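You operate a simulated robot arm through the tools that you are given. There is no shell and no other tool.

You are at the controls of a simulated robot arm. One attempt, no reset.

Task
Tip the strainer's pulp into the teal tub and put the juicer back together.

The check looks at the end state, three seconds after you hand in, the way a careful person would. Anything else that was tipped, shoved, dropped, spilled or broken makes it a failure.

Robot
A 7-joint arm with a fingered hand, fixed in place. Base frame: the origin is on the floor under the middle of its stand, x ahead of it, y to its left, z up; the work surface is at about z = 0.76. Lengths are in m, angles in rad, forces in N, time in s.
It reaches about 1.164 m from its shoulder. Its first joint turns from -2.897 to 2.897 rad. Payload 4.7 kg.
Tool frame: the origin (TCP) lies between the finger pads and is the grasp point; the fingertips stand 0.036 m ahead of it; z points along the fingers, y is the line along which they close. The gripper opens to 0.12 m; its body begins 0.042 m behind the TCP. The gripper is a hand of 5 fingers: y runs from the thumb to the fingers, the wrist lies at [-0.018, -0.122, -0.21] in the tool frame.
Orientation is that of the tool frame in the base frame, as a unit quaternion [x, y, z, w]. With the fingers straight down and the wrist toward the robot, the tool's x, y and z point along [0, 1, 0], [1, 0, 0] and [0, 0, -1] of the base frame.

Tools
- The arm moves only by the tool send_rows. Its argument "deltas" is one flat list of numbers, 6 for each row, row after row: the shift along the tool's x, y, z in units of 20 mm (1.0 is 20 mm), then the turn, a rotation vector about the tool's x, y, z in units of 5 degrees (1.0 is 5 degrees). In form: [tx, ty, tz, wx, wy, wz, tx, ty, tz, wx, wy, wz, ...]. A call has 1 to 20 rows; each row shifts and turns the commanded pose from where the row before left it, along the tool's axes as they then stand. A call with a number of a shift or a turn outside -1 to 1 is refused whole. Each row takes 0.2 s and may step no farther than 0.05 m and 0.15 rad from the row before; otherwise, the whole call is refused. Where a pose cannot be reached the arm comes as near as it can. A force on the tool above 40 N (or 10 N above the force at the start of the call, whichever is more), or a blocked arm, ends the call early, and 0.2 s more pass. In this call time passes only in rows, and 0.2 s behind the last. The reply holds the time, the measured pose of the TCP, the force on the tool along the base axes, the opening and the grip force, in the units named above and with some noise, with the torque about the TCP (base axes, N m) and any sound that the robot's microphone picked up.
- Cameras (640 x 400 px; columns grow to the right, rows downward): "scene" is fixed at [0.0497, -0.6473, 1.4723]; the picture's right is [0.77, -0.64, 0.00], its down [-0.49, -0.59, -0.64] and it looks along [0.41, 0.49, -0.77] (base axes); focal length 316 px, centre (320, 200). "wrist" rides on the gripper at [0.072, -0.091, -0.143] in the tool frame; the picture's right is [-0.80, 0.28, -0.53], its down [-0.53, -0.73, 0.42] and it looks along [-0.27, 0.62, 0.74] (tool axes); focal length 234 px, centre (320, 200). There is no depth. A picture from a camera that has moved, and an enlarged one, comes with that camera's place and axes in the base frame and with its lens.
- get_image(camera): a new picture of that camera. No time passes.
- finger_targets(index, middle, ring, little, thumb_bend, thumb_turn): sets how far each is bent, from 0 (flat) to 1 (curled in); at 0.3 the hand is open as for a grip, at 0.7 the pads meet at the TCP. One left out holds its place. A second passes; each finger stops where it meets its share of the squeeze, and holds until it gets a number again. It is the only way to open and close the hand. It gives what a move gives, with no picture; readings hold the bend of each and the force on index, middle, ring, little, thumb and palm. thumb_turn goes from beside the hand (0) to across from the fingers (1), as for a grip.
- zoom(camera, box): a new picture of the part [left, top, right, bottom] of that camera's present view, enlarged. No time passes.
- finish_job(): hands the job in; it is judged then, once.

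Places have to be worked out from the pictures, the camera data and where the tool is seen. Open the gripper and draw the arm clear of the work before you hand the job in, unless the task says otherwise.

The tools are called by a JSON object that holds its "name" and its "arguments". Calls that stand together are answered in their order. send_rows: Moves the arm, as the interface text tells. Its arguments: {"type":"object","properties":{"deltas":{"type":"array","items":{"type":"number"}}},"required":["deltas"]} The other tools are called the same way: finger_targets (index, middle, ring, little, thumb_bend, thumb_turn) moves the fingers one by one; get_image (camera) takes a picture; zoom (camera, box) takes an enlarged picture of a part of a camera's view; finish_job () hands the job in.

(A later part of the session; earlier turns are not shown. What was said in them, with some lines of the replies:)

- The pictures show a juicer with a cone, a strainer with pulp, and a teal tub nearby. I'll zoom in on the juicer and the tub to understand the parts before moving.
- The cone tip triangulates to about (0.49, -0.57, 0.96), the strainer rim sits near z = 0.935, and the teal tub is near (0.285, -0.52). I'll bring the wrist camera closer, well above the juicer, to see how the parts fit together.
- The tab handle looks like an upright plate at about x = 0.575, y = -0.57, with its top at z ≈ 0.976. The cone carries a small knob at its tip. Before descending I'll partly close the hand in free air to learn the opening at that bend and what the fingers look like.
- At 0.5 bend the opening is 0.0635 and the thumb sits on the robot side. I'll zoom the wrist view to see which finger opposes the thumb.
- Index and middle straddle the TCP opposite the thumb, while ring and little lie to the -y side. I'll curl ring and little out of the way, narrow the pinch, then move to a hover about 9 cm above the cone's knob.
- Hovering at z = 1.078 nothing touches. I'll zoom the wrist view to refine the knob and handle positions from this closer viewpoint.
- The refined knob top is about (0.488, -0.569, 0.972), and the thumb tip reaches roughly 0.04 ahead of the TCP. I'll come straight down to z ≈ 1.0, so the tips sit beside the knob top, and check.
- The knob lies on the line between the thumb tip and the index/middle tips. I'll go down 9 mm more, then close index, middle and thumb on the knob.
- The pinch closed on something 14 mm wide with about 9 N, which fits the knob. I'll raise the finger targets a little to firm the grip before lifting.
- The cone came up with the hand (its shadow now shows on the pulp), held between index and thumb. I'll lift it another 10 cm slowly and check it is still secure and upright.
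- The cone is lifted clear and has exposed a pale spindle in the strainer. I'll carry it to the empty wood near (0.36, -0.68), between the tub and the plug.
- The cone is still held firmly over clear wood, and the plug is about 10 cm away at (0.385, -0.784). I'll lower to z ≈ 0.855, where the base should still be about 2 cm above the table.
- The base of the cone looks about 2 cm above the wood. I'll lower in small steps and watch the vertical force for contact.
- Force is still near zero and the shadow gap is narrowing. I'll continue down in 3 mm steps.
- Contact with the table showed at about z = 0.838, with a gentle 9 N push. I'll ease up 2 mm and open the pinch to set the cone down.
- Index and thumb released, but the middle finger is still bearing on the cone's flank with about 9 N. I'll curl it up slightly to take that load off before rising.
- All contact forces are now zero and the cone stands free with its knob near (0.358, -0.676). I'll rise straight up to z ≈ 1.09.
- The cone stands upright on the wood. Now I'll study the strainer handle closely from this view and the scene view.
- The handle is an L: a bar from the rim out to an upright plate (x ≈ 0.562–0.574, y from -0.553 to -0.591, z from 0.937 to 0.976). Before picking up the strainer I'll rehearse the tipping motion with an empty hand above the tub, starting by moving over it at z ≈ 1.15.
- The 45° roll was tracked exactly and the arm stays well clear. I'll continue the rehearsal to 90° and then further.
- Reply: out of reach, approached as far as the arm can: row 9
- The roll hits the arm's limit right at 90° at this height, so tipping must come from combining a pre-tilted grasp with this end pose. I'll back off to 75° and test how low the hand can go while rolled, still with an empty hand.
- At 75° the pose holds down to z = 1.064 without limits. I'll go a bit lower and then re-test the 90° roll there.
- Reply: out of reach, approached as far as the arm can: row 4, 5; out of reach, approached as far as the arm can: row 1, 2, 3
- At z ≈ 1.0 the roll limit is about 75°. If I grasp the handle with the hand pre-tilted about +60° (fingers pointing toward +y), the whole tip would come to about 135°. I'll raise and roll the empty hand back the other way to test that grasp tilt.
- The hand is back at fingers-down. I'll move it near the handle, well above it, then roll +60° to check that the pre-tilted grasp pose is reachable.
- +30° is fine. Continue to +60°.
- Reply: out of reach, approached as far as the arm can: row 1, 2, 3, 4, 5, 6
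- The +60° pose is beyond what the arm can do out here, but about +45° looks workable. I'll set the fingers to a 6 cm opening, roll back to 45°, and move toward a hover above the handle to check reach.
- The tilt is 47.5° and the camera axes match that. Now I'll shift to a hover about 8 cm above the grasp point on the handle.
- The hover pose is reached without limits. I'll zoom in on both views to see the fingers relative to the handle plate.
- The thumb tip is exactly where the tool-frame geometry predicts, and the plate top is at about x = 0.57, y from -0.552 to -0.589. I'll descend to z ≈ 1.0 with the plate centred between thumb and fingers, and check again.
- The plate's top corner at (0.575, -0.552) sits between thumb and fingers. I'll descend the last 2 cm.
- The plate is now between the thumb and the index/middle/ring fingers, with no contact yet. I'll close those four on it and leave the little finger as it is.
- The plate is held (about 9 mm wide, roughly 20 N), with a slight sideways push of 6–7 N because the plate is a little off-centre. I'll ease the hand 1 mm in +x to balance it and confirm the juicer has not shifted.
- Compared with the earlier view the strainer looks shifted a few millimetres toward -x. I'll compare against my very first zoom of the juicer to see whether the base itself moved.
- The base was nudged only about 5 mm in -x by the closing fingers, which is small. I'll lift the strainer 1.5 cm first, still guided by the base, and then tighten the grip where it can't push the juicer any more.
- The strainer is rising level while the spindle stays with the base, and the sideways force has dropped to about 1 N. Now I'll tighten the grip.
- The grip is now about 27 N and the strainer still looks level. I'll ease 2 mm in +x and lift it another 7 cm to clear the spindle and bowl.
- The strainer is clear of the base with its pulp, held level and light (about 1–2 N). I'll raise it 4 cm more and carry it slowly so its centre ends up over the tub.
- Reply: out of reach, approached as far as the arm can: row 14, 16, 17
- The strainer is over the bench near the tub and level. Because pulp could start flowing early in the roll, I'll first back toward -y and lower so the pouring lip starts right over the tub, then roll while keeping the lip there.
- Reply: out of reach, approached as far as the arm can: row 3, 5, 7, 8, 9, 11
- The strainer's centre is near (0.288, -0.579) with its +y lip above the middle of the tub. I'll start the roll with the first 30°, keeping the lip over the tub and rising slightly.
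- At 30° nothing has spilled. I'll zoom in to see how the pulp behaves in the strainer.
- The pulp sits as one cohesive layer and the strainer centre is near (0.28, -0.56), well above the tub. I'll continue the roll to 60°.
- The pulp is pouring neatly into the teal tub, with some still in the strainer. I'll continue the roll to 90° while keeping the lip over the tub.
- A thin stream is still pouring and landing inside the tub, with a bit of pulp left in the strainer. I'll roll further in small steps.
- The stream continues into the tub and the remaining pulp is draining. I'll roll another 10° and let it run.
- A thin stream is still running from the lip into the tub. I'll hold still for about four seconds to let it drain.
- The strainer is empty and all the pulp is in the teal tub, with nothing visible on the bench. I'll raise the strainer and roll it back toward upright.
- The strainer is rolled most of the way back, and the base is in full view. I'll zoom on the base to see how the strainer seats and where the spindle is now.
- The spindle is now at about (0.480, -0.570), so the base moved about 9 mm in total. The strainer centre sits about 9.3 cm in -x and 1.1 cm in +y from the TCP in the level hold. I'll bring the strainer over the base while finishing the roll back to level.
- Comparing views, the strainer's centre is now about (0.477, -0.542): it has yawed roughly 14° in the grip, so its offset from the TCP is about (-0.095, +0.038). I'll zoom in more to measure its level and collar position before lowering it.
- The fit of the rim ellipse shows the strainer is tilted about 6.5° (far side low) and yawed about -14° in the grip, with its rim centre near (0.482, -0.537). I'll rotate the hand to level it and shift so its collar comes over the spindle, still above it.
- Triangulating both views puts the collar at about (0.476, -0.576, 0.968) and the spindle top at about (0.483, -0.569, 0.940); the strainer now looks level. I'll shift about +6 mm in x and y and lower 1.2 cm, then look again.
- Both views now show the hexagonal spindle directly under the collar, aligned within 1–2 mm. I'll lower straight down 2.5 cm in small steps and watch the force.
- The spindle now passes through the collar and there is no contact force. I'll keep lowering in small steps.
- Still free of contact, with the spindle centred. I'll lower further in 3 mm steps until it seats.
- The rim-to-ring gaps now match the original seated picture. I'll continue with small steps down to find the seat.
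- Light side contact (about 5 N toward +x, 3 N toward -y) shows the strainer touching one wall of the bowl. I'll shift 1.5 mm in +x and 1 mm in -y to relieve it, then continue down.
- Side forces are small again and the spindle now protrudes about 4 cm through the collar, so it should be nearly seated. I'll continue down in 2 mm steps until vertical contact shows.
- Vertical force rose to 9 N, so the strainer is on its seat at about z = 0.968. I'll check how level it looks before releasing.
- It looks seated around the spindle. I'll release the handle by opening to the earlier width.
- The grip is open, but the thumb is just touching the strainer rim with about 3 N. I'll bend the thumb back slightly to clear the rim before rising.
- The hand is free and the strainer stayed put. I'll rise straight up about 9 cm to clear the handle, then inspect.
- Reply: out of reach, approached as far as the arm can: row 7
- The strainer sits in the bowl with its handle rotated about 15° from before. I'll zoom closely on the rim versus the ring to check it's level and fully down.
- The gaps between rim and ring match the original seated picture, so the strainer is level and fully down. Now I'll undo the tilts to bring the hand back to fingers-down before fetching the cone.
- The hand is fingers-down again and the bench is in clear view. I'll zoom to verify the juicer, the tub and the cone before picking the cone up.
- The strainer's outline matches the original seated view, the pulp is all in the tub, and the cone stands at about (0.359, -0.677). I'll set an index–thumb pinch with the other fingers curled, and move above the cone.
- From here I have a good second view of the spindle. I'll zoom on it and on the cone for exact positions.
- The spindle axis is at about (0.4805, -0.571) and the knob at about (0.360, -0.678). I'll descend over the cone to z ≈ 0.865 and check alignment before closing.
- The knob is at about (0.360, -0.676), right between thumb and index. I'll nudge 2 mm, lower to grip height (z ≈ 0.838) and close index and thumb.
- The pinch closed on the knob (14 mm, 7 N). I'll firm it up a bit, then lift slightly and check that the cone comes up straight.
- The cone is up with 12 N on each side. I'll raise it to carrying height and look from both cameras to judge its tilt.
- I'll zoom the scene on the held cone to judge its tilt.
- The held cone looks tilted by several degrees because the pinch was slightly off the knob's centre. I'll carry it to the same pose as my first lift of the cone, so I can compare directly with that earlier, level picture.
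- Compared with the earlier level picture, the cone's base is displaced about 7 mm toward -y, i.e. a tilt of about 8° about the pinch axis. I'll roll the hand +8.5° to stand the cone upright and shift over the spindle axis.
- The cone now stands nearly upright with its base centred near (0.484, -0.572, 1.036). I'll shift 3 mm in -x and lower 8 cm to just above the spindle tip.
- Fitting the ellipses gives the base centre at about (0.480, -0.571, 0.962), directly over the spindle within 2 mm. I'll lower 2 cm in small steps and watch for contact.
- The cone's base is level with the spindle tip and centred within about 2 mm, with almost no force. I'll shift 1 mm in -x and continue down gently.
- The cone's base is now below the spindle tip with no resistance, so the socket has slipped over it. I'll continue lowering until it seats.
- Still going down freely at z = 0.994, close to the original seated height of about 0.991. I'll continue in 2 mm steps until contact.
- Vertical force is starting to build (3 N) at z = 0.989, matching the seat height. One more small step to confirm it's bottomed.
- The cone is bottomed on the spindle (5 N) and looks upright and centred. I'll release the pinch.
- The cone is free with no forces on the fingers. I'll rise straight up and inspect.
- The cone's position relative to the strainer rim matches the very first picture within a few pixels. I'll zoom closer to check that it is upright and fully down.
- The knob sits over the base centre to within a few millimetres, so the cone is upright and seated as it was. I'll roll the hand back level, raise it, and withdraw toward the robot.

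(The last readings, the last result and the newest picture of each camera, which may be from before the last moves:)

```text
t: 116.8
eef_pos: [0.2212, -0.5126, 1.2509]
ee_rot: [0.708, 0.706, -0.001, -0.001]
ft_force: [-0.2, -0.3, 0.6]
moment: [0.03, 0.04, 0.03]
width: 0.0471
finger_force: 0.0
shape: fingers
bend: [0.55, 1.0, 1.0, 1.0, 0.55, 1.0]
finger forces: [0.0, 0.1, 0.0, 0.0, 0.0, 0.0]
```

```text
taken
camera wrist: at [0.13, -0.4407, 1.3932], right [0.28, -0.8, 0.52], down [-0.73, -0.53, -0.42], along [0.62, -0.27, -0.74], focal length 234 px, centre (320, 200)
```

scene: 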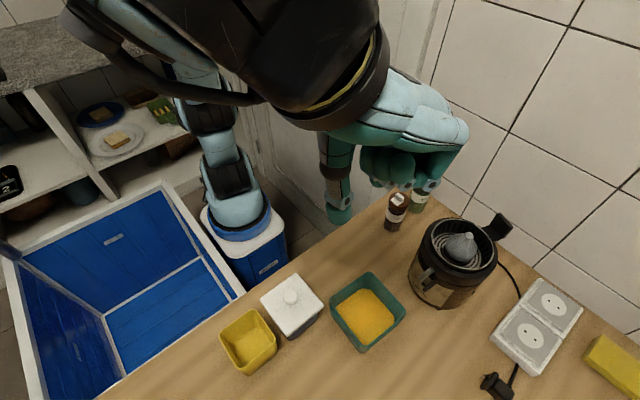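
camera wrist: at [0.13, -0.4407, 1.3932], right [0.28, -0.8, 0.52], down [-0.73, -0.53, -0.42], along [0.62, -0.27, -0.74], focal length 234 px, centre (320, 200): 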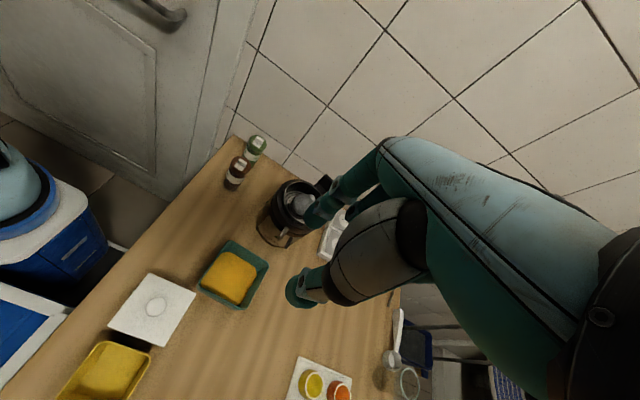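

The arm is back near its start pose with the work in clear view. I'll open the hand and re-take the same zooms as at the start for a before/after comparison, looking for spills and displaced items.

{"name": "finger_targets", "arguments": {"index": 0.3, "middle": 0.3, "ring": 0.3, "little": 0.3, "thumb_bend": 0.3, "thumb_turn": 1.0}}

{"name": "zoom", "arguments": {"camera": "scene", "box": [380, 180, 540, 320]}}

{"name": "zoom", "arguments": {"camera": "scene", "box": [200, 240, 440, 400]}}

{"name": "zoom", "arguments": {"camera": "wrist", "box": [60, 200, 480, 400]}}

{"name": "zoom", "arguments": {"camera": "wrist", "box": [220, 130, 380, 250]}}

```text
t: 117.8
eef_pos: [0.2218, -0.5141, 1.2494]
ee_rot: [0.707, 0.707, 0.0, 0.0]
ft_force: [0.4, -0.6, -0.6]
moment: [0.0, 0.0, 0.0]
width: 0.1217
finger_force: 0.0
shape: fingers
bend: [0.3, 0.3, 0.3, 0.3, 0.3, 0.98]
finger forces: [0.0, 0.0, 0.0, 0.0, 0.0, 0.0]
```

```text
2.86 times, centred on (460, 250) of scene
camera zoom: at [0.0497, -0.6473, 1.4723], right [0.77, -0.64, 0.0], down [-0.49, -0.59, -0.64], along [0.41, 0.49, -0.77], focal length 901 px, centre (-80, 57)
```

zoom: 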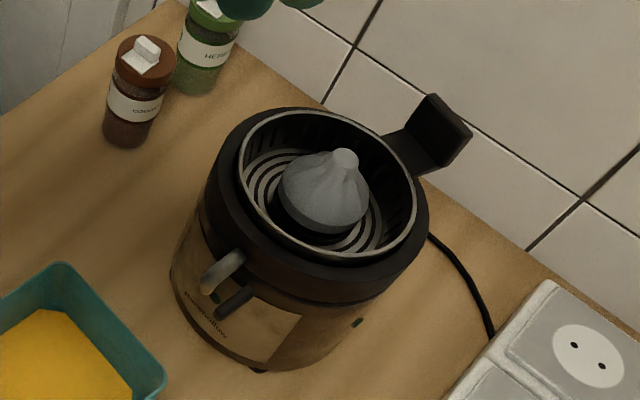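

```text
2.50 times, centred on (320, 320) of scene
camera zoom: at [0.0497, -0.6473, 1.4723], right [0.77, -0.64, 0.0], down [-0.49, -0.59, -0.64], along [0.41, 0.49, -0.77], focal length 789 px, centre (320, -100)
```

zoom: 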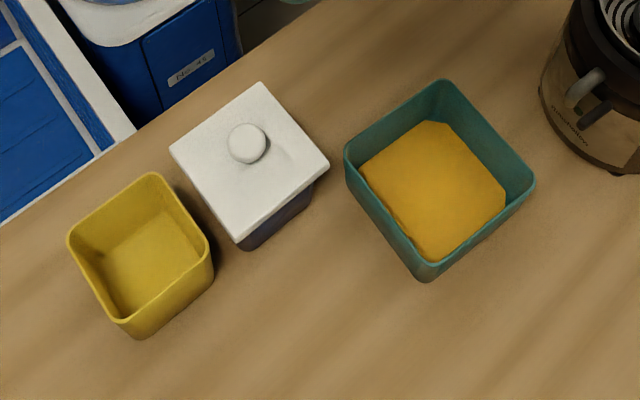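

```text
1.52 times, centred on (270, 300) of wrist
camera zoom: at [0.13, -0.4409, 1.3932], right [0.28, -0.8, 0.52], down [-0.73, -0.53, -0.42], along [0.62, -0.27, -0.74], focal length 357 px, centre (396, 48)
```

zoom: 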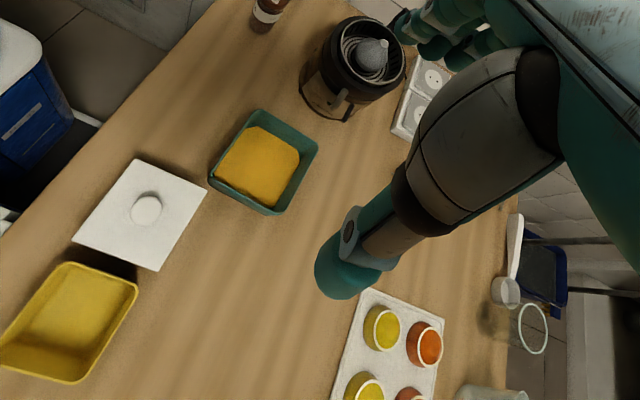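

```text
3.33 times, centred on (300, 190) of wrist
camera zoom: at [0.13, -0.4409, 1.3932], right [0.28, -0.8, 0.52], down [-0.73, -0.53, -0.42], along [0.62, -0.27, -0.74], focal length 781 px, centre (387, 233)
```

zoom: 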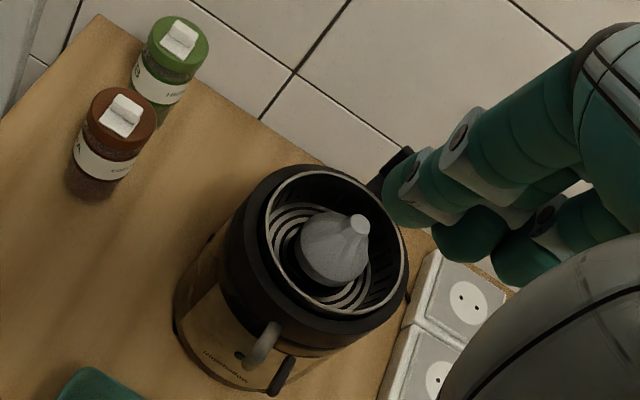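

Nothing else has moved and no spill is visible. The strainer's ellipse looks slightly rounder than before though, which could mean the handle side sits a little high, so I'll look closely at the handle/ring junction.

{"name": "zoom", "arguments": {"camera": "scene", "box": [455, 200, 520, 255]}}

{"name": "zoom", "arguments": {"camera": "scene", "box": [420, 230, 500, 300]}}

{"name": "zoom", "arguments": {"camera": "wrist", "box": [260, 165, 350, 245]}}

```text
7.27 times, centred on (488, 228) of scene
camera zoom: at [0.0497, -0.6473, 1.4723], right [0.77, -0.64, 0.0], down [-0.49, -0.59, -0.64], along [0.41, 0.49, -0.77], focal length 2294 px, centre (-898, 0)
```

zoom: 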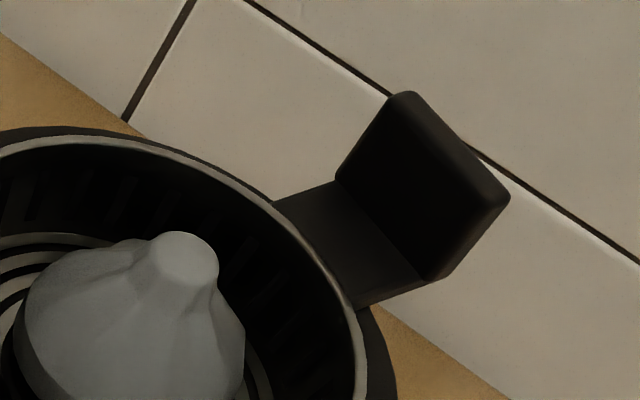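

```text
5.71 times, centred on (460, 265) of scene
camera zoom: at [0.0497, -0.6473, 1.4723], right [0.77, -0.64, 0.0], down [-0.49, -0.59, -0.64], along [0.41, 0.49, -0.77], focal length 1803 px, centre (-480, -171)
```

zoom: 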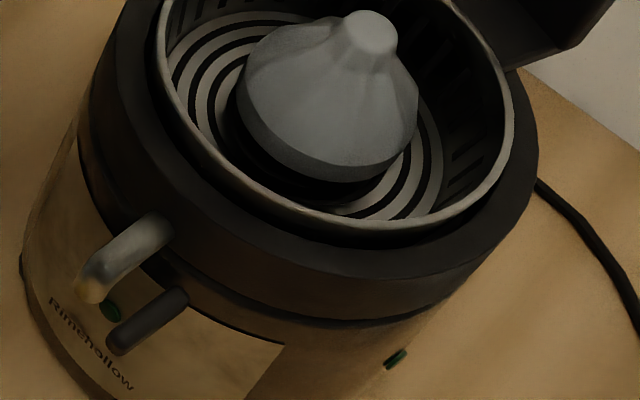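

```text
5.00 times, centred on (305, 205) of wrist
camera zoom: at [0.13, -0.4409, 1.3932], right [0.28, -0.8, 0.52], down [-0.73, -0.53, -0.42], along [0.62, -0.27, -0.74], focal length 1171 px, centre (395, 175)
```

zoom: 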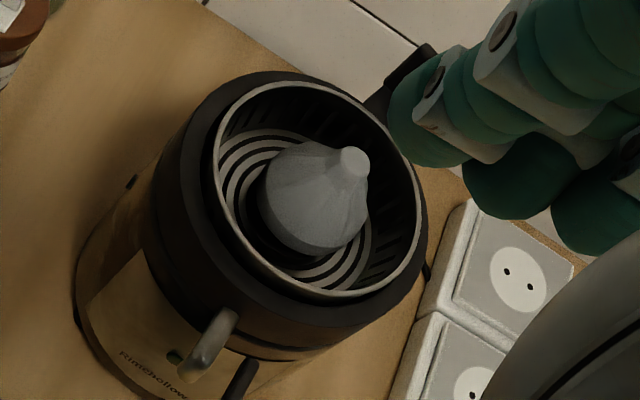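

I'll take the same scene crop I used just before grasping the strainer, to compare the rim against the ring directly.

{"name": "zoom", "arguments": {"camera": "scene", "box": [440, 160, 560, 260]}}

{"name": "zoom", "arguments": {"camera": "scene", "box": [400, 190, 520, 310]}}

```text
4.00 times, centred on (500, 210) of scene
camera zoom: at [0.0497, -0.6473, 1.4723], right [0.77, -0.64, 0.0], down [-0.49, -0.59, -0.64], along [0.41, 0.49, -0.77], focal length 1262 px, centre (-400, 160)
```

zoom: 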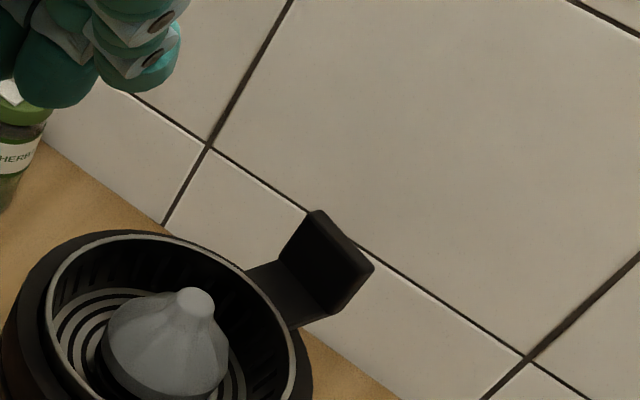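

```text
3.33 times, centred on (460, 250) of scene
camera zoom: at [0.0497, -0.6473, 1.4723], right [0.77, -0.64, 0.0], down [-0.49, -0.59, -0.64], along [0.41, 0.49, -0.77], focal length 1052 px, centre (-147, 33)
```

zoom: 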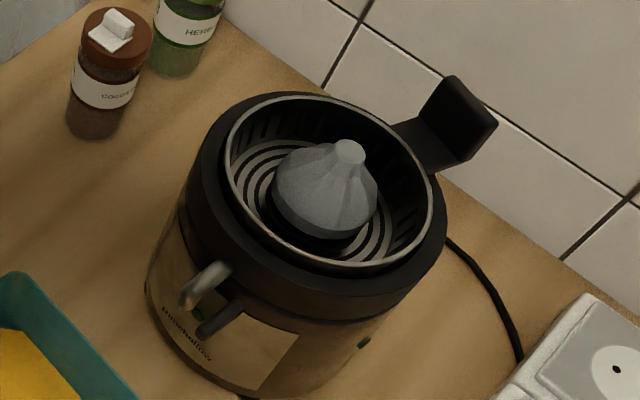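

The rim-to-ring gaps match the pre-grasp picture within about 1–2 mm, and the cone sits upright at its original height. The pulp is all in the teal tub, the other items are where they were, and the open hand is well clear, so I'm handing the job in.

{"name": "finish_job", "arguments": {}}

```text
The job is handed in.
```

I tipped the strainer's pulp into the teal tub and put the juicer back together: strainer in the base, cone on the spindle. I've handed the job in and haven't seen the verdict.

In the final pictures the strainer looked empty and I saw no spills. The strainer and cone looked level and at their original height. The other items appeared unmoved, and the hand was open and clear.

Two things are not exactly as they were:
- **Base position:** closing the fingers on the strainer handle pushed the juicer base about 1 cm toward the robot.
- **Handle direction:** the strainer turned in the grip, so its handle now points about 15° from where it started. I saw no notch that fixes its direction, and it seated fully, so I left it.
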